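You operate a simulated robot arm through the tools that you are given. There is no shell and no other tool. Be economical: measure what you need, move in short steps, check, and stop when the job is done.

Carry out the task below with a simulated two-armed robot. There is one attempt and no reset: what you move stays moved.

TASK
Close, cap and clamp the side table's valve with the purple-lever ring.
Fine: the clamp ring goes around the seal ring, the orange cover cap on top, the lever down; the other clamp ring and the other caps stay.

It is judged by the outcome, as a careful person would: the job done as asked, and still so three seconds after it is handed in. It fails if anything else is knocked over, pushed out of place, dropped, spilled or broken. A push-on lid holds only when it is set on centred and level and pressed home; a screw cap is set on level and turned clockwise until tight.

THE ROBOT
Two 7-joint arms with two-finger parallel grippers on one trunk, on a base that drives. Base frame: it is fixed to the floor where the robot stands at the start and does not move with it; the origin is under the middle of the robot, x ahead of it, y to its left, z up. Units: m, degrees, N and s.
The left shoulder is at the start at [0.05, 0.168, 1.182], the right one opposite. With the tool pointing down near the work surface each hand reaches from about 0.1 to 0.62 m from the robot's upright axis, wherever it stands, measured 20 degrees to its own side. Places, roughly: cover cap (7x7x5 cm) [1.1, -1.6, 0.7]; flange of the valve on the side table [0.5, 0.3, 1]; large cover cap [1.75, 0.25, 1.25]; large cover cap (10x9x5 cm) [1.2, -1.4, 0.7]; lever of the valve on the side table [0.5, 0.2, 0.9]. Payload 1.57 kg a hand.
The tool frame of a hand sits at the grasp point between the pads (the TCP): z along the fingers, y along the line on which they close. The tips reach 0.03 m beyond it. The gripper opens to 0.08 m. The fingers are 0.017 m wide and 0.012 m thick; the gripper's body (0.04 by 0.082 m) begins 0.08 m behind the TCP.
Orientation is that of the tool frame in the base frame, as a unit quaternion [w, x, y, z]. With the fingers straight down and closing along the base's y, the tool's x points along the base's -x, its y along +y and its z along -z.

THE INTERFACE
- The arms move only by the tool nudge_tool. It takes "left_plan", "right_plan" or both (then of equal length, played together; a hand with none holds still); each is one flat list of numbers, 7 for each row, row after row: the gripper command, from -1 (shut) to 1 (fully open), values between in proportion, then the shift along the tool's x, y, z in cm, then the turn, a rotation vector about the tool's x, y, z in degrees. In form: [grip, dx, dy, dz, rx, ry, rz, grip, dx, dy, dz, rx, ry, rz, ...]. A call has 1 to 8 rows; each row shifts and turns the commanded pose from where the row before left it, along the tool's axes as they then stand. A row lasts 0.2 s, in which the tool goes at most 0.05 m and 8.6 degrees; a call with a longer step from one row to the next is refused whole, and so is a gripper value outside its range. A pose out of reach is approached as far as the arm can. The call stops where the force on the tool passes 40 N (or 10 N more than at its start, if that is more) or the arm is blocked; 0.2 s more then pass. The fingers move at their own pace (about 0.045 m/s each) and stop on an object; they squeeze with about 40 N. The grip force told is the motor's: it shows also when the fingers shut on nothing. Time passes only in rows, and 0.2 s behind the last, so rows that do not move let the fingers close. It gives the time, the measured TCP pose, the force on the tool (base axes), the opening and the grip force at its end, in the units of the frame above (readings bear some noise), with the torque about the TCP (base axes, N m) and any sound that the robot's microphone picked up.
- Cameras (640 x 400 px; columns grow to the right, rows downward): "scene" is now at [0.1221, 0.0474, 1.4152]; the picture's right is [0.56, -0.83, 0.00], its down [-0.36, -0.24, -0.90] and it looks along [0.75, 0.50, -0.43] (base axes); focal length 266 px, centre (320, 200). "left" rides on the left gripper at [0.072, 0.007, -0.122] in its tool frame; the picture's right is [-0.09, 1.00, 0.00], its down [-0.84, -0.08, -0.54] and it looks along [-0.54, -0.05, 0.84] (tool axes); focal length 238 px, centre (320, 200). "right" rides on the right gripper at [0.072, -0.007, -0.122] in its tool frame; the picture's right is [0.09, 1.00, 0.00], its down [-0.84, 0.08, -0.54] and it looks along [-0.54, 0.05, 0.84] (tool axes); focal length 238 px, centre (320, 200). There is no depth. A picture from a camera that has moved, and an enlarged one, comes with that camera's place and axes in the base frame and with its lens. The place of the scene camera against the robot may be out by one fixed shift of up to 0.012 m in any direction.
- snapshot(camera): a new picture of that camera. The clock stands still meanwhile.
- raise_lower(by): slides the trunk up (or, below 0, down) by that many m; the arms and the scene camera ride with it, the base frame stays. It gives what a move gives, with no picture.
- steer(legs): drives the robot by 1 to 6 legs, each [ahead, left, turn to the left] in m, m and degrees, along the robot's own axes; the way and the turn of a leg run together, so that a leg with both is an arc; at most 1.5 m and 180 degrees a leg. The arms and the cameras ride along, it lands a little off, and it stops where it bumps. It gives what a move gives.
- aim_head(pan, tilt): turns the head with the scene camera to pan (to the left, within 80 degrees either way) and tilt (down, from -29 to 69), counted from straight ahead of the robot. It gives what a move gives.
- close_up(camera, box): a new picture of the part [left, top, right, bottom] of that camera's present view, enlarged. The clock stands still meanwhile.
- sign_off(): hands the job in; it is judged then, once.

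Go step by step. Nothing tells you exact positions but the pictures and the camera data: compare them with the known pose of the tool, close in by small moves and look again before you grip or let go. The budget is 120 turns and 108 pictures, counting those below and the enlarged ones. Unless the task says otherwise, let go and move clear before handing in.

The tools are called after "Emit:" as a command line: name --argument value ..., lists and objects as JSON in quotes. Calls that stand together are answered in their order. nudge_tool: Moves the arms, as the interface text tells. Its arguments: {"type":"object","properties":{"left_plan":{"type":"array","items":{"type":"number"}},"right_plan":{"type":"array","items":{"type":"number"}}},"required":[]} The other tools are called the same way: raise_lower (by) slides the trunk up or down; steer (legs) drives the base; aim_head (pan, tilt) turns the head that bears the scene camera; snapshot (camera) takes a picture; close_up (camera, box) takes an enlarged picture of a part of a camera's view; sign_off () hands the job in.

At the start:

```text
t: 0.0
left_position: [0.27, 0.3094, 1.2801]
left_orientation: [0.0, 0.0, 1.0, 0.0]
left_wrist_force: [-0.1, -0.2, -0.2]
left_moment: [-0.01, -0.02, -0.05]
left_width: 0.0799
left_grip_force: 0.0
right_position: [0.3453, 0.0205, 1.2199]
right_orientation: [0.0, 0.0, 1.0, 0.0]
right_wrist_force: [0.1, 1.1, 0.2]
right_moment: [-0.01, -0.02, -0.01]
right_width: 0.0798
right_grip_force: 0.0
trunk travel left (down, up): [-0.35, 0.093]
robot x, y, heading: [0.0007, -0.0029, 0.0]
head pan, tilt: [33.9, 25.7]
```

scene: 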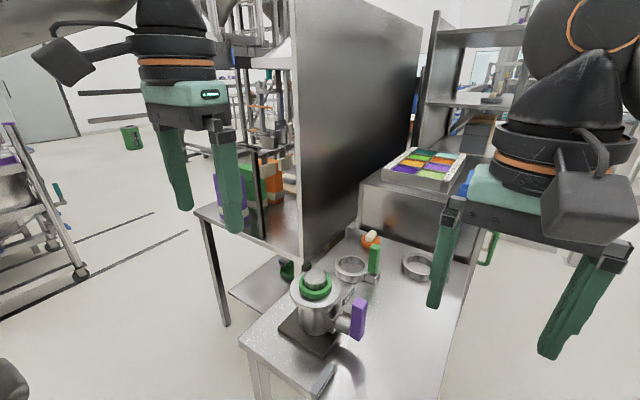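
right: 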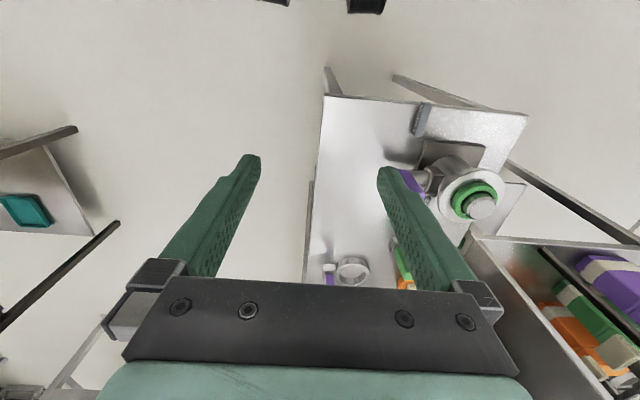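
left: 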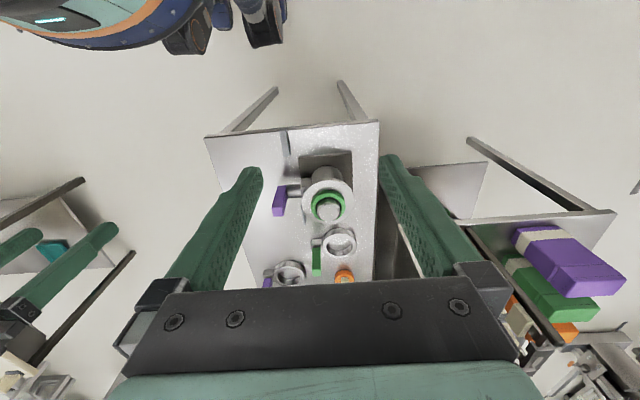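

I see the valve with a green seal ring, two clamp rings on the table (one green lever, one apparently purple), and an orange cap among others. I'll look closer at the table first.

Emit:
close_up --camera "scene" --box '[230, 210, 480, 366]'

Emit:
close_up --camera "left" --box '[190, 120, 398, 290]'

Emit:
close_up --camera "right" --box '[300, 80, 540, 300]'

```text
2.56 times, centred on (355, 288) of scene
camera zoom: at [0.1221, 0.0474, 1.4152], right [0.56, -0.83, 0.0], down [-0.36, -0.24, -0.9], along [0.75, 0.5, -0.43], focal length 681 px, centre (230, -25)
```

zoom: 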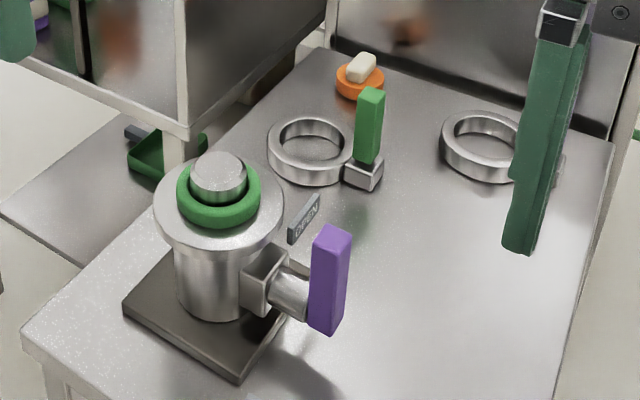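

```text
2.35 times, centred on (294, 205) of left
camera zoom: at [0.1974, 0.3174, 1.4031], right [0.09, 1.0, 0.0], down [0.84, -0.08, 0.54], along [0.54, -0.05, -0.84], focal length 561 px, centre (381, 188)
```

zoom: 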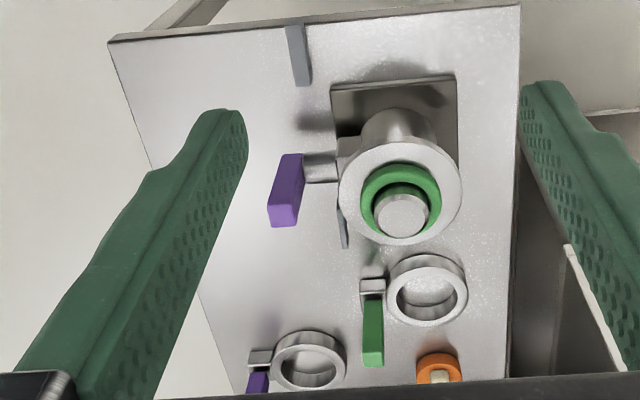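

```text
1.82 times, centred on (420, 190) of right
camera zoom: at [0.2735, 0.0134, 1.3435], right [-0.09, 1.0, 0.0], down [0.84, 0.08, 0.54], along [0.54, 0.05, -0.84], focal length 433 px, centre (138, 218)
```

zoom: 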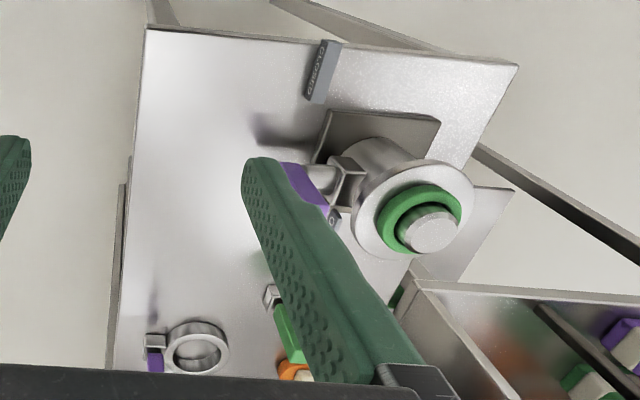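

The valve's own lever stands upright by an OPEN label, with a CLOSED plate nearer the robot. I'll look around to identify the caps before touching anything.

Emit:
aim_head --pan -55 --tilt 20

Emit:
snapshot --camera "scene"

Emit:
aim_head --pan 8 --tilt 20

Emit:
snapshot --camera "scene"

```text
t: 1.6
left_position: [0.2695, 0.3108, 1.2808]
left_orientation: [0.0, 0.0, 1.0, 0.001]
left_wrist_force: [-0.1, -0.3, 0.7]
left_moment: [0.03, -0.03, 0.02]
left_width: 0.0799
left_grip_force: 0.0
right_position: [0.3462, 0.021, 1.2203]
right_orientation: [0.0, 0.001, 1.0, -0.001]
right_wrist_force: [-0.7, -1.0, 0.4]
right_moment: [-0.02, 0.01, -0.03]
right_width: 0.0799
right_grip_force: 0.0
trunk travel left (down, up): [-0.35, 0.093]
robot x, y, heading: [0.0007, -0.0027, 0.0]
head pan, tilt: [-55.0, 20.0]
```

```text
101 pictures are left
camera scene: at [0.0992, -0.0802, 1.4244], right [-0.82, -0.57, 0.0], down [-0.2, 0.28, -0.94], along [0.54, -0.77, -0.34], focal length 266 px, centre (320, 200)
```

scene: 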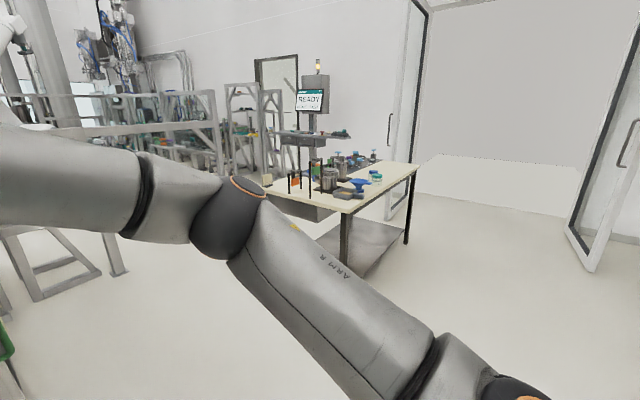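

```text
t: 3.0
left_position: [0.269, 0.3091, 1.2816]
left_orientation: [0.0, 0.0, 1.0, 0.0]
left_wrist_force: [0.2, 0.3, 0.2]
left_moment: [-0.01, 0.01, -0.01]
left_width: 0.0801
left_grip_force: 0.1
right_position: [0.3461, 0.0207, 1.2203]
right_orientation: [0.0, 0.0, 1.0, 0.0]
right_wrist_force: [-0.6, -0.2, 0.1]
right_moment: [-0.03, -0.02, 0.01]
right_width: 0.08
right_grip_force: 0.1
trunk travel left (down, up): [-0.35, 0.093]
robot x, y, heading: [-0.0003, -0.0018, 0.0]
head pan, tilt: [8.0, 20.0]
```

```text
100 pictures are left
camera scene: at [0.138, 0.009, 1.4244], right [0.14, -0.99, 0.0], down [-0.34, -0.05, -0.94], along [0.93, 0.13, -0.34], focal length 266 px, centre (320, 200)
```

scene: 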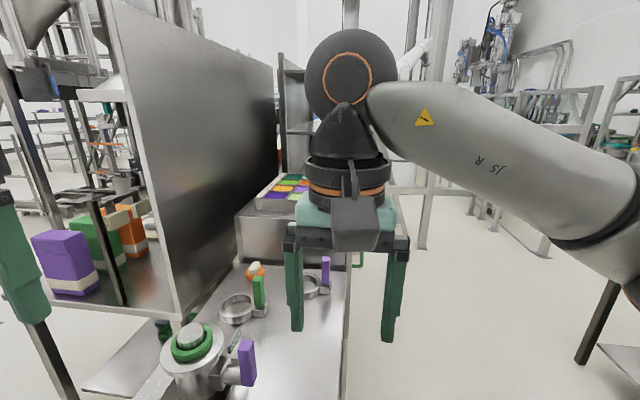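

Emit:
close_up --camera "scene" --box '[200, 160, 360, 310]'

Emit:
nudge_tool --right_plan '[1, 0, 0, -4, 0, 0, 0, 1, 0, 0, -4, 0, 0, 0, 1, 0, 0, -4, 0, 0, 0, 1, 0, 0, -4, 0, 0, 0, 1, 0, 4, 0, 0, 0, 0, 1, 0, 4, 0, 0, 0, 0]'

Emit:
aim_head --pan -60 --tilt 25

Emit:
snapshot --camera "scene"

```text
2.67 times, centred on (280, 235) of scene
camera zoom: at [0.138, 0.009, 1.4244], right [0.14, -0.99, 0.0], down [-0.34, -0.05, -0.94], along [0.93, 0.13, -0.34], focal length 710 px, centre (427, 107)
```

zoom: 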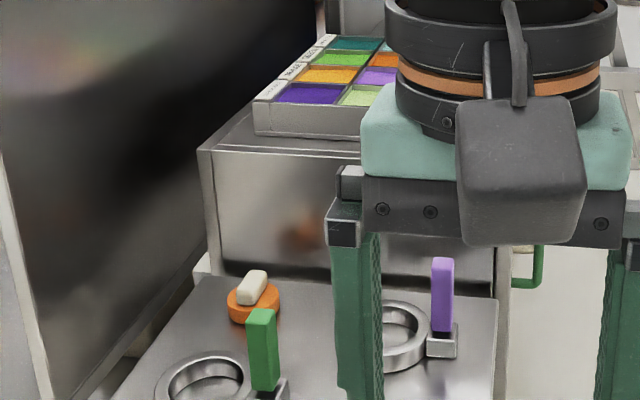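

```text
t: 4.2
left_position: [0.2706, 0.3101, 1.2793]
left_orientation: [0.0, 0.0, 1.0, 0.0]
left_wrist_force: [-0.1, 0.0, -0.3]
left_moment: [-0.01, 0.04, 0.01]
left_width: 0.08
left_grip_force: 0.0
right_position: [0.3543, -0.0003, 1.4035]
right_orientation: [-0.008, 0.012, 0.996, 0.086]
right_wrist_force: [-0.3, -0.1, -0.2]
right_moment: [-0.03, 0.0, 0.0]
right_width: 0.08
right_grip_force: 0.0
right hand out of reach, approached as far as the arm can: row 4, 5
trunk travel left (down, up): [-0.35, 0.093]
robot x, y, heading: [0.0014, 0.0012, -0.0]
head pan, tilt: [8.0, 20.0]
stopped in row 5 (right hand): the arm was blocked; the commanded pose is now the measured one
```

```text
t: 5.5
left_position: [0.2691, 0.3095, 1.2795]
left_orientation: [0.0, 0.0, 1.0, 0.0]
left_wrist_force: [-0.4, 0.0, 0.0]
left_moment: [0.02, -0.02, -0.01]
left_width: 0.0801
left_grip_force: 0.1
right_position: [0.3518, 0.0007, 1.4027]
right_orientation: [-0.007, 0.012, 0.996, 0.085]
right_wrist_force: [0.0, -1.1, 0.3]
right_moment: [-0.03, 0.01, -0.02]
right_width: 0.0801
right_grip_force: 0.1
trunk travel left (down, up): [-0.35, 0.093]
robot x, y, heading: [-0.0001, 0.0045, 0.3]
head pan, tilt: [-60.0, 25.0]
```

```text
98 pictures are left
camera scene: at [0.0918, -0.0836, 1.4164], right [-0.87, -0.5, 0.0], down [-0.21, 0.37, -0.91], along [0.45, -0.78, -0.42], focal length 266 px, centre (320, 200)
```

scene: 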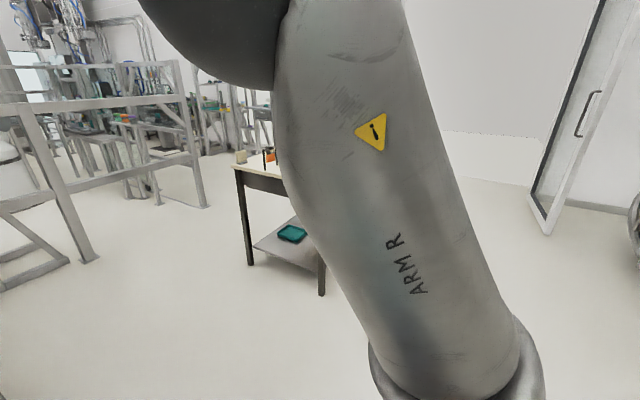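

Emit:
nudge_tool --right_plan '[1, 0, 0, 4, 0, 0, 0, 1, 0, 0, 4, 0, 0, 0, 1, 0, 0, 4, 0, 0, 0, 1, 0, 0, 4, 0, 0, 0, 1, 0, 0, 4, 0, 0, 0, 1, 0, 0, 4, 0, 0, 0, 1, 0, -4, 0, 0, 0, 0, 1, 0, -4, 0, 0, 0, 0]'

Emit:
close_up --camera "scene" --box '[220, 100, 460, 250]'

```text
t: 7.3
left_position: [0.269, 0.3097, 1.2805]
left_orientation: [0.0, -0.001, 1.0, -0.001]
left_wrist_force: [-0.1, -1.3, -0.7]
left_moment: [0.06, 0.03, -0.01]
left_width: 0.0799
left_grip_force: 0.1
right_position: [0.345, -0.038, 1.1551]
right_orientation: [-0.007, 0.012, 0.996, 0.085]
right_wrist_force: [0.1, 0.1, 0.1]
right_moment: [0.02, -0.04, 0.02]
right_width: 0.0798
right_grip_force: 0.0
trunk travel left (down, up): [-0.35, 0.093]
robot x, y, heading: [-0.0001, -0.0014, 0.1]
head pan, tilt: [-60.0, 25.0]
```

```text
2.67 times, centred on (340, 175) of scene
camera zoom: at [0.0919, -0.0842, 1.4163], right [-0.87, -0.5, 0.0], down [-0.21, 0.37, -0.91], along [0.45, -0.78, -0.42], focal length 710 px, centre (267, 267)
```

zoom: 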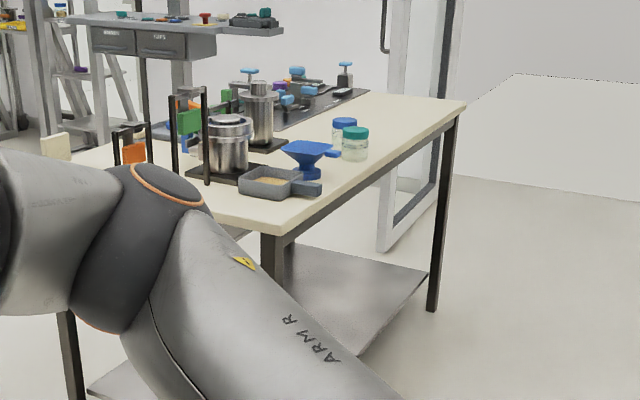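

The near orange cap measures about 7 cm at roughly (0.87, 0.34, 0.86), which fits the seal; the purple ring is at about (0.87, 0.15). Next I check the robot's footprint below and the valve lever more closely.

Emit:
aim_head --pan 25 --tilt 66

Emit:
snapshot --camera "scene"

Emit:
aim_head --pan 22 --tilt 40

Emit:
snapshot --camera "scene"

Emit:
snapshot --camera "right"

```text
t: 8.9
left_position: [0.2691, 0.3101, 1.2802]
left_orientation: [0.001, 0.0, 1.0, 0.0]
left_wrist_force: [-0.2, -0.1, 0.3]
left_moment: [-0.02, 0.01, -0.03]
left_width: 0.0798
left_grip_force: 0.1
right_position: [0.3462, -0.0372, 1.1566]
right_orientation: [-0.007, 0.011, 0.996, 0.085]
right_wrist_force: [0.1, 1.0, -0.2]
right_moment: [0.03, 0.01, -0.01]
right_width: 0.0799
right_grip_force: 0.0
trunk travel left (down, up): [-0.35, 0.093]
robot x, y, heading: [0.001, 0.0006, -0.1]
head pan, tilt: [25.0, 66.0]
```

```text
96 pictures are left
camera scene: at [0.0997, 0.0212, 1.3597], right [0.42, -0.91, 0.0], down [-0.83, -0.39, -0.41], along [0.37, 0.17, -0.91], focal length 266 px, centre (320, 200)
```

scene: 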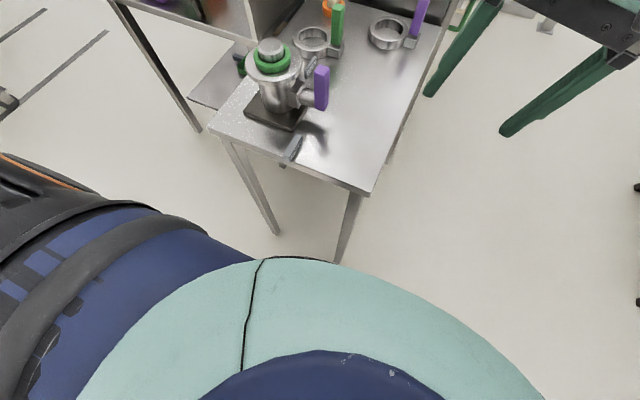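

```text
t: 9.8
left_position: [0.2697, 0.3098, 1.2807]
left_orientation: [0.0, 0.0, 1.0, -0.001]
left_wrist_force: [-0.6, 0.1, 0.2]
left_moment: [0.0, -0.03, -0.01]
left_width: 0.08
left_grip_force: 0.0
right_position: [0.3465, -0.038, 1.1555]
right_orientation: [-0.006, 0.011, 0.996, 0.084]
right_wrist_force: [0.2, 0.4, 0.1]
right_moment: [-0.02, 0.0, -0.01]
right_width: 0.0799
right_grip_force: 0.0
trunk travel left (down, up): [-0.35, 0.093]
robot x, y, heading: [0.0017, -0.0017, -0.0]
head pan, tilt: [22.0, 40.0]
```

```text
95 pictures are left
camera scene: at [0.1246, 0.028, 1.393], right [0.37, -0.93, 0.0], down [-0.6, -0.24, -0.77], along [0.71, 0.29, -0.64], focal length 266 px, centre (320, 200)
```

scene: 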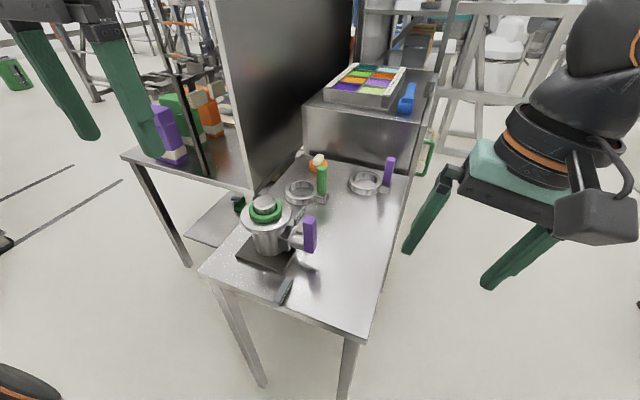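

```text
94 pictures are left
camera right: at [0.2741, -0.0628, 1.2765], right [-0.07, 0.98, 0.17], down [0.84, -0.03, 0.53], along [0.53, 0.18, -0.83], focal length 238 px, centre (320, 200)
```

right: 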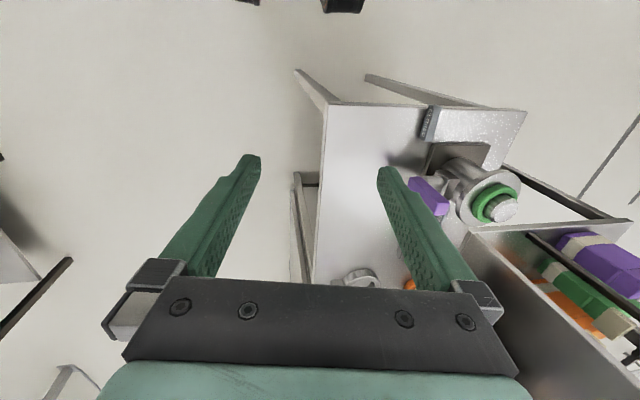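

Emit:
close_up --camera "scene" --box '[220, 180, 340, 310]'

Emit:
close_up --camera "right" --box '[390, 95, 530, 235]'

```text
3.08 times, centred on (280, 245) of scene
camera zoom: at [0.1246, 0.028, 1.393], right [0.37, -0.93, 0.0], down [-0.6, -0.24, -0.77], along [0.71, 0.29, -0.64], focal length 819 px, centre (443, 62)
```

zoom: 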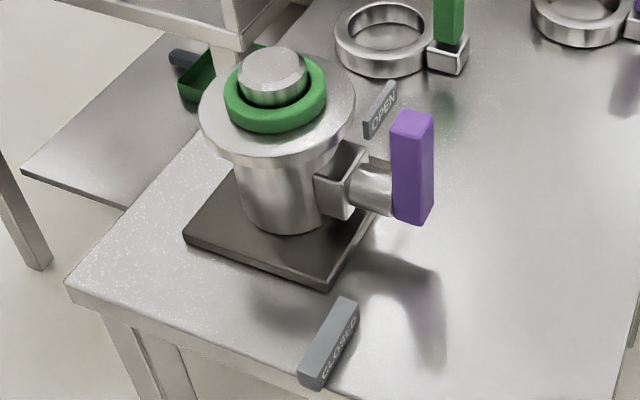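

```text
2.86 times, centred on (460, 165) of right
camera zoom: at [0.2741, -0.0628, 1.2765], right [-0.07, 0.98, 0.17], down [0.84, -0.03, 0.53], along [0.53, 0.18, -0.83], focal length 681 px, centre (-80, 300)
```

zoom: 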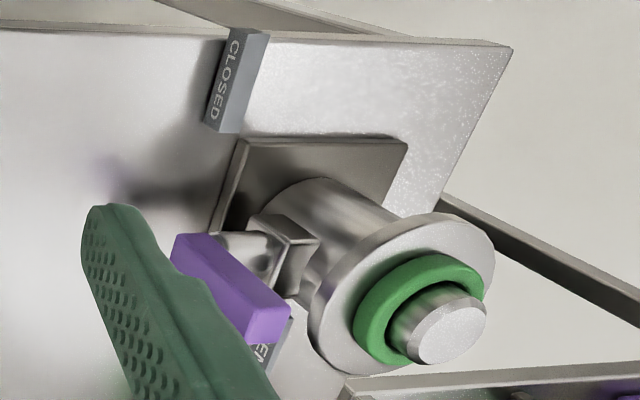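

The lever turns about the cross shaft near (0.48, 0.20, 0.93), from upright (OPEN) toward the robot (CLOSED plate). I'll bring the closed left fingers over the spot behind the lever.

Emit:
nudge_tool --left_plan '[-1, -4.4, -1.8, 0, 0, 0, 0, -1, -4.4, -1.8, 0, 0, 0, 0, -1, -4.4, -1.8, 0, 0, 0, 0, -1, -4.4, -1.8, 0, 0, 0, 0, -1, -4.4, -1.8, 0, 0, 0, 0, -1, -4.4, -2, 0, 0, 0, 0, -1, 0, 0, 4.5, 0, 0, 0, -1, 0, 0, 4.5, 0, 0, 0]'

Emit:
snapshot --camera "left"

Emit:
snapshot --camera "scene"

```text
t: 11.6
left_position: [0.476, 0.2376, 1.1536]
left_orientation: [0.0, 0.0, 1.0, 0.0]
left_wrist_force: [0.8, 0.2, 0.4]
left_moment: [0.01, -0.01, -0.02]
left_width: 0.0002
left_grip_force: 21.2
left hand out of reach, approached as far as the arm can: row 5, 6
right_position: [0.346, -0.0362, 1.1541]
right_orientation: [-0.007, 0.011, 0.996, 0.085]
right_wrist_force: [-0.3, -0.3, -0.1]
right_moment: [0.01, 0.0, -0.01]
right_width: 0.0801
right_grip_force: 0.1
trunk travel left (down, up): [-0.35, 0.093]
robot x, y, heading: [-0.0008, 0.0011, -0.3]
head pan, tilt: [22.0, 40.0]
```

```text
91 pictures are left
camera left: at [0.4034, 0.2449, 1.2766], right [0.09, 1.0, 0.0], down [0.84, -0.08, 0.54], along [0.54, -0.05, -0.84], focal length 238 px, centre (320, 200)
```

left: 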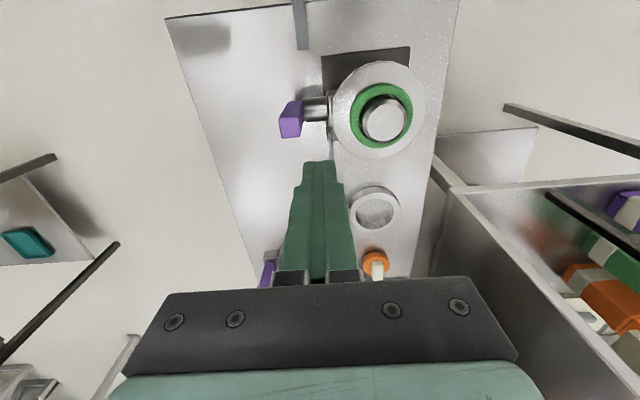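

```text
90 pictures are left
camera scene: at [0.125, 0.028, 1.393], right [0.37, -0.93, 0.0], down [-0.6, -0.24, -0.77], along [0.71, 0.29, -0.64], focal length 266 px, centre (320, 200)
```

scene: 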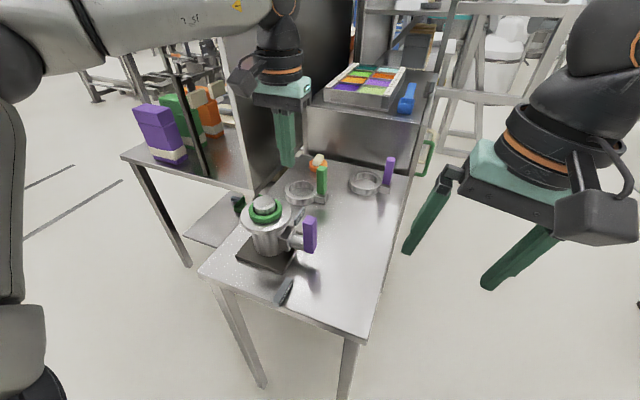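

The lever is at about (0.467, 0.205). I'll let the arm settle to see the true commanded pose before going lower.

Emit:
nudge_tool --left_plan '[-1, 0, 0, 0, 0, 0, 0, -1, 0, 0, 0, 0, 0, 0]'

```text
t: 12.2
left_position: [0.4742, 0.236, 1.1536]
left_orientation: [-0.001, 0.0, 1.0, 0.0]
left_wrist_force: [0.8, 0.3, -0.2]
left_moment: [0.0, -0.01, 0.02]
left_width: 0.0002
left_grip_force: 21.1
right_position: [0.3453, -0.0368, 1.1549]
right_orientation: [-0.006, 0.012, 0.996, 0.084]
right_wrist_force: [0.2, -1.2, -0.4]
right_moment: [0.01, 0.06, -0.01]
right_width: 0.0801
right_grip_force: 0.1
trunk travel left (down, up): [-0.35, 0.093]
robot x, y, heading: [0.0001, 0.0, -0.0]
head pan, tilt: [22.0, 40.0]
```

Emit:
nudge_tool --left_plan '[-1, 0, -3.3, 2, 0, 0, 0, -1, -1.5, 0, 3, 0, 0, 0, -1, -1.5, 0, 3, 0, 0, 0, -1, 0, 0, 0, 0, 0, 0]'

Emit:
snapshot --camera "left"

Emit:
close_up --camera "scene" --box '[220, 140, 380, 300]'

```text
t: 13.2
left_position: [0.5034, 0.2053, 1.0741]
left_orientation: [0.0, 0.0, 1.0, 0.0]
left_wrist_force: [-0.2, 0.8, -0.2]
left_moment: [-0.01, 0.0, 0.01]
left_width: 0.0
left_grip_force: 21.4
right_position: [0.345, -0.0367, 1.1538]
right_orientation: [-0.006, 0.012, 0.996, 0.085]
right_wrist_force: [0.8, 0.5, 0.2]
right_moment: [-0.02, -0.01, 0.0]
right_width: 0.08
right_grip_force: 0.0
trunk travel left (down, up): [-0.35, 0.093]
robot x, y, heading: [-0.0019, -0.0029, -0.0]
head pan, tilt: [22.0, 40.0]
```

```text
89 pictures are left
camera left: at [0.432, 0.2128, 1.197], right [0.09, 1.0, 0.0], down [0.84, -0.08, 0.54], along [0.54, -0.05, -0.84], focal length 238 px, centre (320, 200)
```

left: 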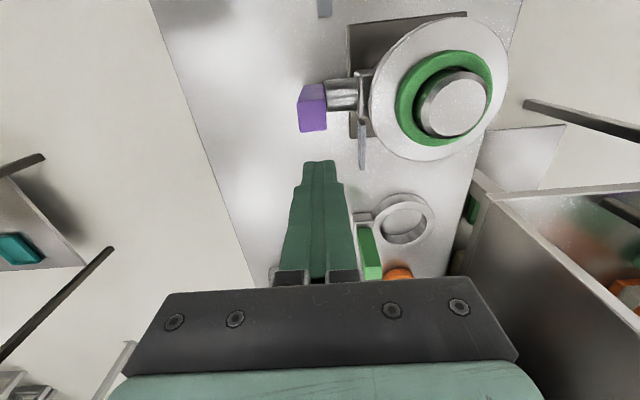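

```text
2.50 times, centred on (300, 220) of scene
camera zoom: at [0.1243, 0.028, 1.3931], right [0.37, -0.93, 0.0], down [-0.6, -0.24, -0.77], along [0.71, 0.29, -0.64], focal length 665 px, centre (370, 150)
```

zoom: 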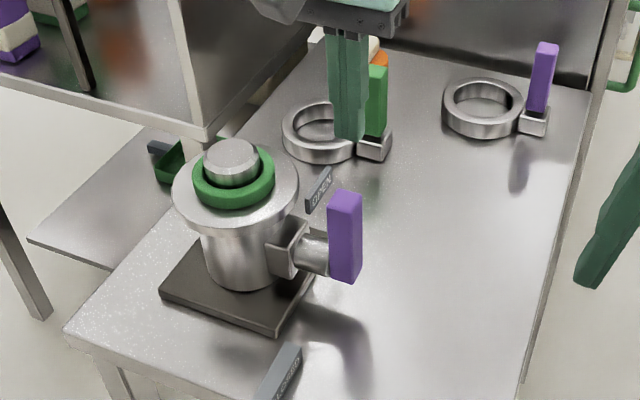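

Emit:
nudge_tool --left_plan '[-1, -1.0, -0.3, 0, 0, 0, 0, -1, 0, 0, 2.5, 0, 0, 0, -1, 0, 0, 2.5, 0, 0, 0, -1, 0, 0, 2.5, 0, 0, 0, -1, 0, 0, 0, 0, 0, 0]'

Emit:
snapshot --camera "left"

Emit:
close_up --camera "scene" --box '[220, 140, 380, 300]'

```text
t: 14.4
left_position: [0.5078, 0.2056, 1.0028]
left_orientation: [0.001, 0.0, 1.0, -0.001]
left_wrist_force: [0.5, 0.9, 0.5]
left_moment: [0.01, 0.02, 0.02]
left_width: 0.0
left_grip_force: 21.4
left hand out of reach, approached as far as the arm can: row 3, 4
right_position: [0.3452, -0.0364, 1.1553]
right_orientation: [-0.007, 0.012, 0.996, 0.083]
right_wrist_force: [-0.7, -0.5, -0.5]
right_moment: [0.01, -0.05, 0.01]
right_width: 0.0799
right_grip_force: 0.0
trunk travel left (down, up): [-0.35, 0.093]
robot x, y, heading: [-0.0004, -0.0, 0.1]
head pan, tilt: [22.0, 40.0]
```

```text
87 pictures are left
camera left: at [0.4353, 0.2134, 1.1259], right [0.09, 1.0, 0.0], down [0.84, -0.08, 0.54], along [0.54, -0.05, -0.84], focal length 238 px, centre (320, 200)
```

left: 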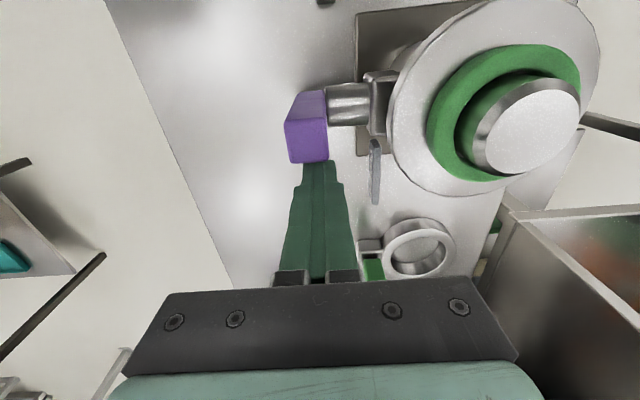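

```text
2.50 times, centred on (300, 220) of scene
camera zoom: at [0.1246, 0.0279, 1.393], right [0.37, -0.93, 0.0], down [-0.6, -0.24, -0.77], along [0.71, 0.29, -0.64], focal length 665 px, centre (370, 150)
```

zoom: 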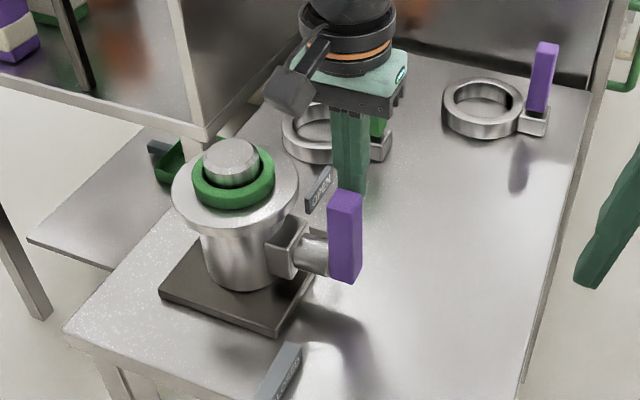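

Closed fingers stand just behind the lever's upper end. I pull it toward the robot in small steps.

Emit:
nudge_tool --left_plan '[-1, 1.0, 0, 0.5, 0, 0, 0, -1, 1.0, 0, 0.3, 0, 0, 0, -1, 1.2, 0, 0.3, 0, 0, 0, -1, 1.2, 0, 0.5, 0, 0, 0, -1, 0, 0, 0, 0, 0, 0]'

Emit:
snapshot --camera "left"

Emit:
close_up --camera "scene" --box '[220, 140, 380, 300]'

```text
t: 15.6
left_position: [0.4614, 0.2062, 0.987]
left_orientation: [0.0, 0.0, 1.0, 0.0]
left_wrist_force: [-0.7, -0.9, 0.0]
left_moment: [-0.01, 0.01, 0.02]
left_width: 0.0001
left_grip_force: 21.5
right_position: [0.3464, -0.0369, 1.1553]
right_orientation: [-0.007, 0.012, 0.996, 0.085]
right_wrist_force: [-0.3, 0.0, 0.7]
right_moment: [0.0, -0.01, -0.05]
right_width: 0.0798
right_grip_force: 0.0
trunk travel left (down, up): [-0.35, 0.093]
robot x, y, heading: [0.0006, 0.0056, -0.1]
head pan, tilt: [22.0, 40.0]
```

```text
85 pictures are left
camera left: at [0.3906, 0.2136, 1.1097], right [0.09, 1.0, 0.0], down [0.84, -0.08, 0.54], along [0.54, -0.05, -0.84], focal length 238 px, centre (320, 200)
```

left: 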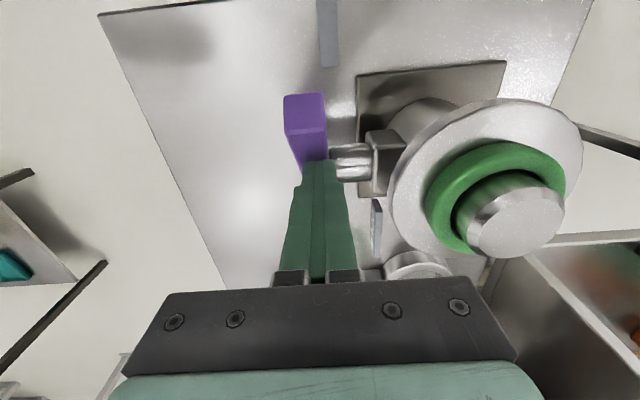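

```text
2.50 times, centred on (300, 220) of scene
camera zoom: at [0.1246, 0.028, 1.393], right [0.37, -0.93, 0.0], down [-0.6, -0.24, -0.77], along [0.71, 0.29, -0.64], focal length 665 px, centre (370, 150)
```

zoom: 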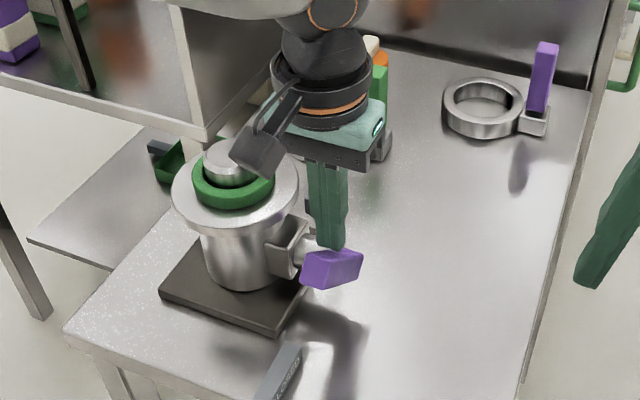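

The lever has tipped well toward CLOSED. I continue toward the robot and down.

Emit:
nudge_tool --left_plan '[-1, 1.2, 0, 0.6, 0, 0, 0, -1, 0.8, 0, 1.0, 0, 0, 0, -1, 0, 0, 1.0, 0, 0, 0, -1, 0, 0, 1.0, 0, 0, 0, -1, 0, 0, 0, 0, 0, 0]'

Emit:
close_up --camera "scene" --box '[220, 140, 380, 300]'

Emit:
snapshot --camera "left"

```text
t: 16.8
left_position: [0.4432, 0.2064, 0.955]
left_orientation: [0.006, 0.0, 1.0, 0.0]
left_wrist_force: [-7.8, 6.2, 39.7]
left_moment: [0.2, 0.13, -0.1]
left_width: 0.0
left_grip_force: 20.7
right_position: [0.3428, -0.0378, 1.1562]
right_orientation: [-0.006, 0.011, 0.996, 0.086]
right_wrist_force: [-0.6, 0.5, 0.2]
right_moment: [0.0, 0.0, -0.02]
right_width: 0.0802
right_grip_force: 0.0
trunk travel left (down, up): [-0.35, 0.093]
robot x, y, heading: [-0.0003, -0.0003, 0.1]
head pan, tilt: [22.0, 40.0]
```

```text
2.50 times, centred on (300, 220) of scene
camera zoom: at [0.1204, 0.0273, 1.3941], right [0.37, -0.93, 0.0], down [-0.59, -0.24, -0.77], along [0.71, 0.29, -0.64], focal length 665 px, centre (370, 150)
```

zoom: 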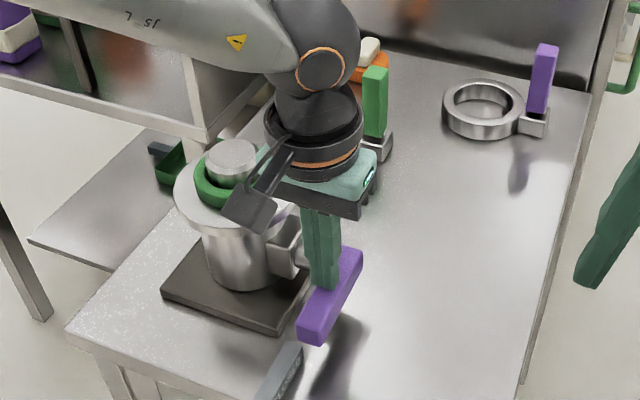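

```text
82 pictures are left
camera left: at [0.3704, 0.2132, 1.0786], right [0.09, 1.0, 0.0], down [0.83, -0.08, 0.55], along [0.55, -0.05, -0.83], focal length 238 px, centre (320, 200)
```

left: 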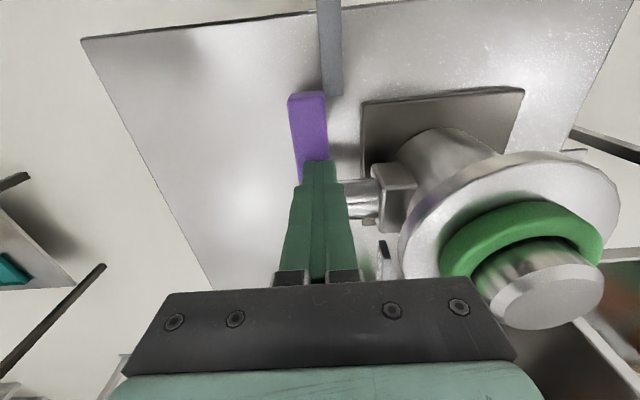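

The lever now lies toward the CLOSED plate and pushed back with 40 N at its stop. I lift off and check it stays.

Emit:
nudge_tool --left_plan '[-1, 0, 0, -3, 0, 0, 0, -1, 0, 0, -4, 0, 0, 0, -1, 0, 0, -4, 0, 0, 0, -1, 0, 0, -4, 0, 0, 0, -1, 4, 0, -4, 0, 0, 0, -1, 4, 2, -4, 0, 0, 0, 1, 4, 2, 0, 0, 0, 0, 1, 4, 2, 0, 0, 0, 0]'

Emit:
close_up --camera "scene" --box '[220, 180, 340, 310]'

Emit:
snapshot --camera "left"

```text
refused: row 5 steps farther than a row can; nothing moved
```

```text
3.08 times, centred on (280, 245) of scene
camera zoom: at [0.1204, 0.0273, 1.3941], right [0.37, -0.93, 0.0], down [-0.59, -0.24, -0.77], along [0.71, 0.29, -0.64], focal length 819 px, centre (443, 62)
```

zoom: 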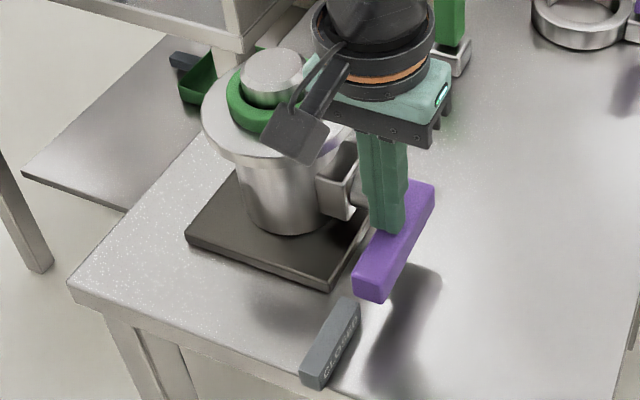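

```text
80 pictures are left
camera left: at [0.3704, 0.2132, 1.0786], right [0.09, 1.0, 0.0], down [0.83, -0.08, 0.55], along [0.55, -0.05, -0.83], focal length 238 px, centre (320, 200)
```

left: 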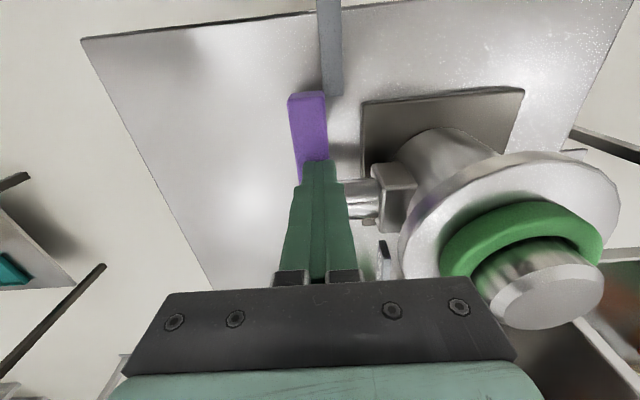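

Emit:
nudge_tool --left_plan '[-1, 0, 0, -3, 0, 0, 0, -1, 0, 0, -4.5, 0, 0, 0, -1, 0, 0, -4.5, 0, 0, 0, -1, 0, 0, -4.5, 0, 0, 0, -1, 0, 0, -4.5, 0, 0, 0, -1, 4, 2, -2, 0, 0, 0, 1, 4, 2, 0, 0, 0, 0, 1, 4, 2, 0, 0, 0, 0]'

Emit:
close_up --camera "scene" --box '[220, 180, 340, 310]'

```text
t: 18.6
left_position: [0.3228, 0.267, 1.1799]
left_orientation: [0.0, 0.0, 1.0, 0.0]
left_wrist_force: [0.3, 0.0, 0.0]
left_moment: [-0.02, -0.02, -0.01]
left_width: 0.0499
left_grip_force: 0.1
right_position: [0.3447, -0.0378, 1.1561]
right_orientation: [-0.006, 0.011, 0.996, 0.085]
right_wrist_force: [0.5, 0.1, -0.4]
right_moment: [0.0, 0.03, 0.0]
right_width: 0.0801
right_grip_force: 0.1
trunk travel left (down, up): [-0.35, 0.093]
robot x, y, heading: [-0.0013, -0.0009, -0.0]
head pan, tilt: [22.0, 40.0]
```

```text
3.08 times, centred on (280, 245) of scene
camera zoom: at [0.1236, 0.0287, 1.3931], right [0.37, -0.93, 0.0], down [-0.6, -0.24, -0.77], along [0.71, 0.29, -0.64], focal length 819 px, centre (443, 62)
```

zoom: 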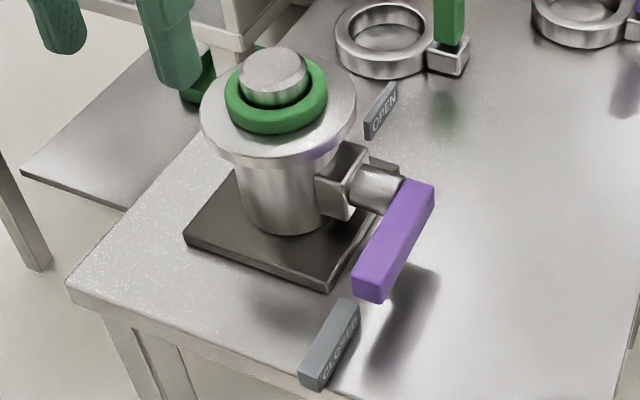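

The lever stays closed. Now I drive around to the table's right side, in two legs first and then a turn.

Emit:
steer --legs '[[0, -0.5, 0], [0.8, 0, 0], [0, 0, 90]]'

Emit:
aim_head --pan 0 --tilt 45

Emit:
snapshot --camera "scene"

```text
t: 31.3
left_position: [0.533, -0.1764, 1.1802]
left_orientation: [0.0, 0.719, -0.695, 0.001]
left_wrist_force: [0.7, 0.4, -0.5]
left_moment: [-0.02, 0.0, -0.02]
left_width: 0.0801
left_grip_force: 0.0
right_position: [0.8363, -0.1443, 1.1563]
right_orientation: [0.066, 0.709, -0.7, -0.054]
right_wrist_force: [-0.7, 0.0, -0.8]
right_moment: [0.01, 0.02, -0.01]
right_width: 0.08
right_grip_force: 0.1
trunk travel left (down, up): [-0.35, 0.093]
robot x, y, heading: [0.8119, -0.4918, 91.9]
head pan, tilt: [22.0, 40.0]
```

```text
t: 32.2
left_position: [0.5332, -0.176, 1.1813]
left_orientation: [0.0, 0.719, -0.695, -0.001]
left_wrist_force: [0.1, -0.1, 1.1]
left_moment: [-0.02, -0.05, 0.03]
left_width: 0.0802
left_grip_force: 0.1
right_position: [0.8356, -0.1441, 1.1545]
right_orientation: [0.065, 0.708, -0.701, -0.054]
right_wrist_force: [0.0, -0.9, 0.3]
right_moment: [0.0, 0.01, -0.01]
right_width: 0.0802
right_grip_force: 0.0
trunk travel left (down, up): [-0.35, 0.093]
robot x, y, heading: [0.8099, -0.4924, 91.7]
head pan, tilt: [0.0, 45.0]
```

```text
78 pictures are left
camera scene: at [0.8113, -0.374, 1.3858], right [1.0, 0.03, 0.0], down [0.02, -0.71, -0.71], along [-0.02, 0.71, -0.71], focal length 266 px, centre (320, 200)
```

scene: 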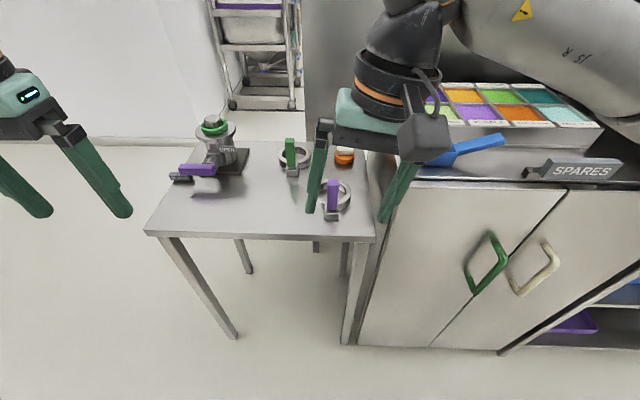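

I'm on the table's right side facing it. I'll approach by 0.2 m and look down to check clearance.

Emit:
steer --legs '[[0.2, 0, -1.8]]'

Emit:
aim_head --pan 0 --tilt 66

Emit:
snapshot --camera "scene"

Emit:
snapshot --camera "right"

```text
t: 33.8
left_position: [0.5379, 0.0291, 1.1796]
left_orientation: [0.0, 0.708, -0.706, -0.001]
left_wrist_force: [-1.2, 0.5, -0.9]
left_moment: [-0.01, 0.0, 0.0]
left_width: 0.08
left_grip_force: 0.1
right_position: [0.842, 0.0501, 1.1552]
right_orientation: [-0.065, -0.698, 0.711, 0.055]
right_wrist_force: [-0.2, 0.4, 0.7]
right_moment: [-0.02, -0.02, 0.02]
right_width: 0.08
right_grip_force: 0.1
trunk travel left (down, up): [-0.35, 0.093]
robot x, y, heading: [0.8065, -0.2948, 89.9]
head pan, tilt: [0.0, 45.0]
```

```text
t: 34.6
left_position: [0.539, 0.0276, 1.1801]
left_orientation: [0.0, 0.708, -0.706, 0.0]
left_wrist_force: [-0.2, -0.2, -0.1]
left_moment: [-0.01, 0.02, -0.02]
left_width: 0.08
left_grip_force: 0.1
right_position: [0.8415, 0.0495, 1.1546]
right_orientation: [-0.065, -0.697, 0.712, 0.055]
right_wrist_force: [1.1, 0.5, -0.4]
right_moment: [0.01, 0.03, -0.01]
right_width: 0.08
right_grip_force: 0.0
trunk travel left (down, up): [-0.35, 0.093]
robot x, y, heading: [0.8077, -0.2928, 90.2]
head pan, tilt: [0.0, 66.0]
```

```text
77 pictures are left
camera scene: at [0.8115, -0.1998, 1.3597], right [1.0, 0.0, 0.0], down [0.0, -0.91, -0.41], along [0.0, 0.41, -0.91], focal length 266 px, centre (320, 200)
```

scene: 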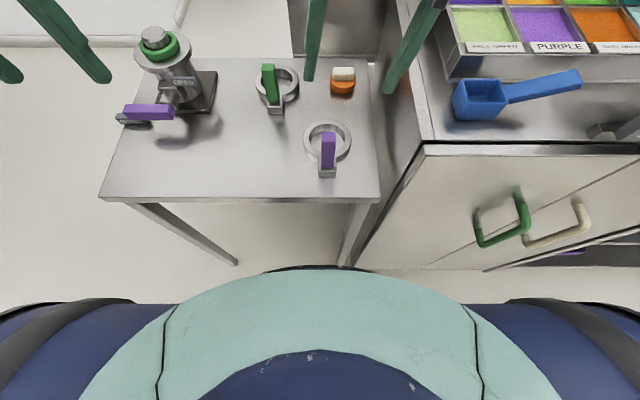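

```text
76 pictures are left
camera right: at [0.8667, -0.0204, 1.2765], right [-0.98, -0.07, 0.17], down [0.03, 0.84, 0.53], along [-0.18, 0.53, -0.83], focal length 238 px, centre (320, 200)
```

right: 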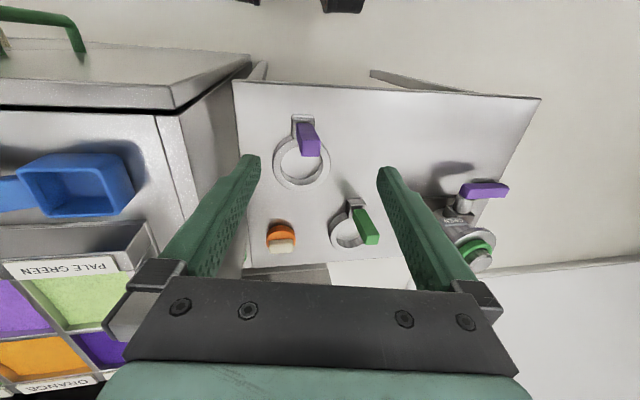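

Emit:
close_up --camera "scene" --box '[250, 50, 390, 190]'

Emit:
close_up --camera "right" --box '[240, 100, 400, 260]'

```text
2.86 times, centred on (320, 120) of scene
camera zoom: at [0.8115, -0.1998, 1.3597], right [1.0, 0.0, 0.0], down [0.0, -0.91, -0.41], along [0.0, 0.41, -0.91], focal length 760 px, centre (320, 429)
```

zoom: 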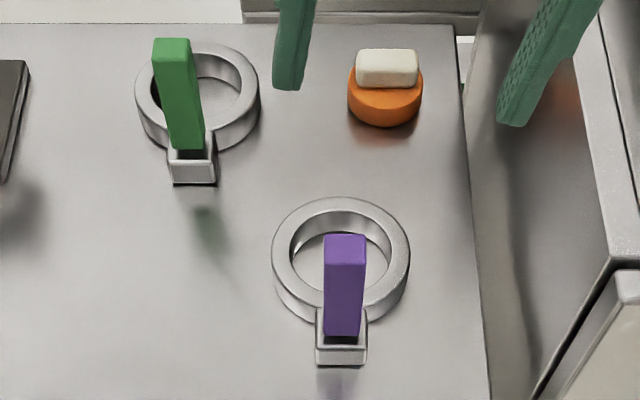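

```text
2.50 times, centred on (320, 180) of right
camera zoom: at [0.8667, -0.0204, 1.2765], right [-0.98, -0.07, 0.17], down [0.03, 0.84, 0.53], along [-0.18, 0.53, -0.83], focal length 596 px, centre (320, 250)
```

zoom: 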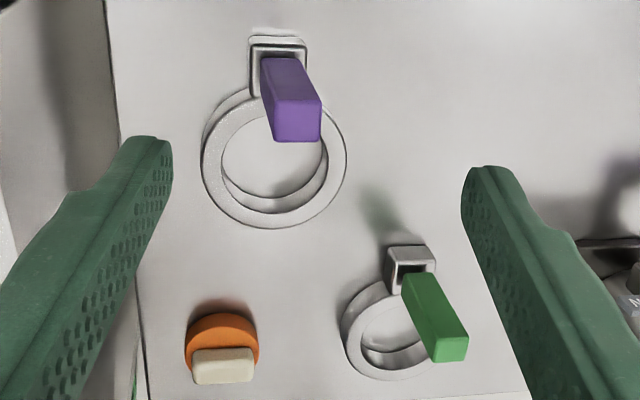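

The wrist pictures hint that the base reaches only about 0.2 m ahead of the axis. I'll tip the right hand's camera back toward the robot to confirm before driving closer.

Emit:
nudge_tool --right_plan '[1, 0, 0, 0, 0, 8.4, 0, 1, 0, 0, 0, 0, 8.4, 0, 1, 0, 0, 0, 0, 8.4, 0, 1, 0, 0, 0, 0, 8.4, 0]'

Emit:
snapshot --camera "right"

```text
t: 35.6
left_position: [0.5392, 0.0282, 1.1808]
left_orientation: [0.0, 0.708, -0.706, -0.001]
left_wrist_force: [0.7, -0.1, 0.3]
left_moment: [0.02, -0.01, 0.02]
left_width: 0.0799
left_grip_force: 0.0
right_position: [0.8419, 0.0514, 1.1545]
right_orientation: [0.269, 0.684, -0.661, 0.149]
right_wrist_force: [-0.6, 0.5, 0.6]
right_moment: [0.01, -0.01, -0.02]
right_width: 0.0801
right_grip_force: 0.0
trunk travel left (down, up): [-0.35, 0.093]
robot x, y, heading: [0.8046, -0.2929, 90.2]
head pan, tilt: [0.0, 66.0]
```

```text
73 pictures are left
camera right: at [0.8712, 0.0602, 1.2944], right [-0.97, -0.06, 0.22], down [-0.06, 1.0, -0.02], along [-0.22, -0.03, -0.98], focal length 238 px, centre (320, 200)
```

right: 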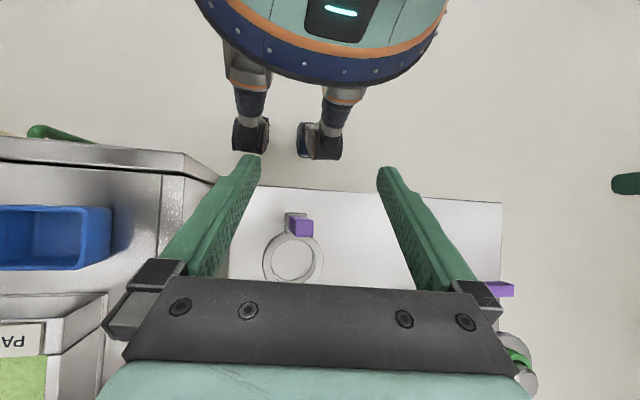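

The torso front is about 0.165 m ahead of the axis, so I can come closer later. First I straighten the right hand and move it aside, then bring the left hand over the left wall of the purple ring.

Emit:
nudge_tool --right_plan '[1, 0, 0, 0, 0, -8.4, 0, 1, 0, 0, 0, 0, -8.4, 0, 1, 0, 0, 0, 0, -8.4, 0, 1, 0, 0, 0, 0, -8.4, 0, 1, 0, 0, 0, 4.9, -0.4, -0.7, 1, 0, 0, 0, 4.9, -0.4, -0.7, 1, 0, -4, -2, 0, 0, 0, 1, 0, -4, -2, 0, 0, 0]'

Emit:
nudge_tool --right_plan '[1, 0, -4, -2, 0, 0, 0, 1, 0, -3, 0, 0, 0, 0, 1, 3, 0, 0, 0, 0, 0, 1, 0, 0, 0, 0, 0, 0, 1, 0, 0, 0, 0, 0, 0, 1, 0, 0, 0, 0, 0, 0, 1, 0, 0, 0, 0, 0, 0]' --left_plan '[1, 0, 0, 0, 0, 0, 0, 1, -2.2, -3.9, 0, 0, 0, 0, 1, -2.2, -3.9, 0, 0, 0, 0, 1, -2.2, -3.9, 0, 0, 0, 0, 1, -2.2, -3.9, 0, 0, 0, 0, 1, -2.2, -3.9, 0, 0, 0, 0, 1, -2, -3.8, 0, 0, 0, 0]'

Emit:
snapshot --camera "left"

Emit:
snapshot --camera "scene"

```text
t: 37.4
left_position: [0.5382, 0.0269, 1.1805]
left_orientation: [0.0, 0.709, -0.706, 0.0]
left_wrist_force: [0.3, -0.4, 0.3]
left_moment: [0.0, 0.02, -0.02]
left_width: 0.0799
left_grip_force: 0.2
right_position: [0.9223, 0.0486, 1.1934]
right_orientation: [0.0, 0.709, -0.705, 0.001]
right_wrist_force: [0.7, -0.1, -0.4]
right_moment: [-0.01, 0.02, -0.02]
right_width: 0.0801
right_grip_force: 0.0
trunk travel left (down, up): [-0.35, 0.093]
robot x, y, heading: [0.8073, -0.2968, 90.1]
head pan, tilt: [0.0, 66.0]
```

```text
t: 39.0
left_position: [0.67, 0.1098, 1.1725]
left_orientation: [-0.001, 0.709, -0.706, 0.0]
left_wrist_force: [0.1, 1.3, 0.1]
left_moment: [0.01, 0.0, 0.01]
left_width: 0.0801
left_grip_force: 0.1
left hand out of reach, approached as far as the arm can: row 5, 6, 7
right_position: [0.9916, 0.0199, 1.216]
right_orientation: [-0.001, 0.709, -0.705, 0.001]
right_wrist_force: [-0.4, 0.5, -0.1]
right_moment: [-0.01, 0.0, 0.05]
right_width: 0.0797
right_grip_force: 0.0
trunk travel left (down, up): [-0.35, 0.093]
robot x, y, heading: [0.8081, -0.2919, 90.0]
head pan, tilt: [0.0, 66.0]
```

```text
72 pictures are left
camera left: at [0.6629, 0.0395, 1.2952], right [-1.0, 0.09, 0.0], down [0.07, 0.84, 0.54], along [0.05, 0.54, -0.84], focal length 238 px, centre (320, 200)
```

left: 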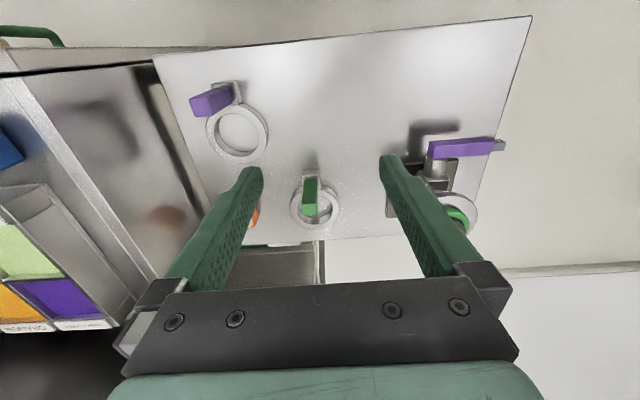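

```text
71 pictures are left
camera scene: at [0.8115, -0.2003, 1.3597], right [1.0, 0.0, 0.0], down [0.0, -0.91, -0.41], along [0.0, 0.41, -0.91], focal length 266 px, centre (320, 200)
```

scene: 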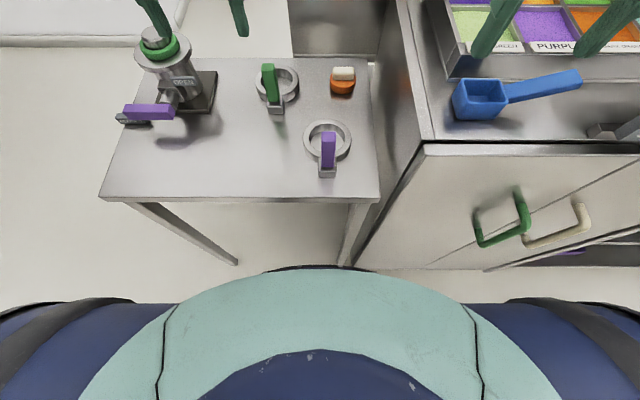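

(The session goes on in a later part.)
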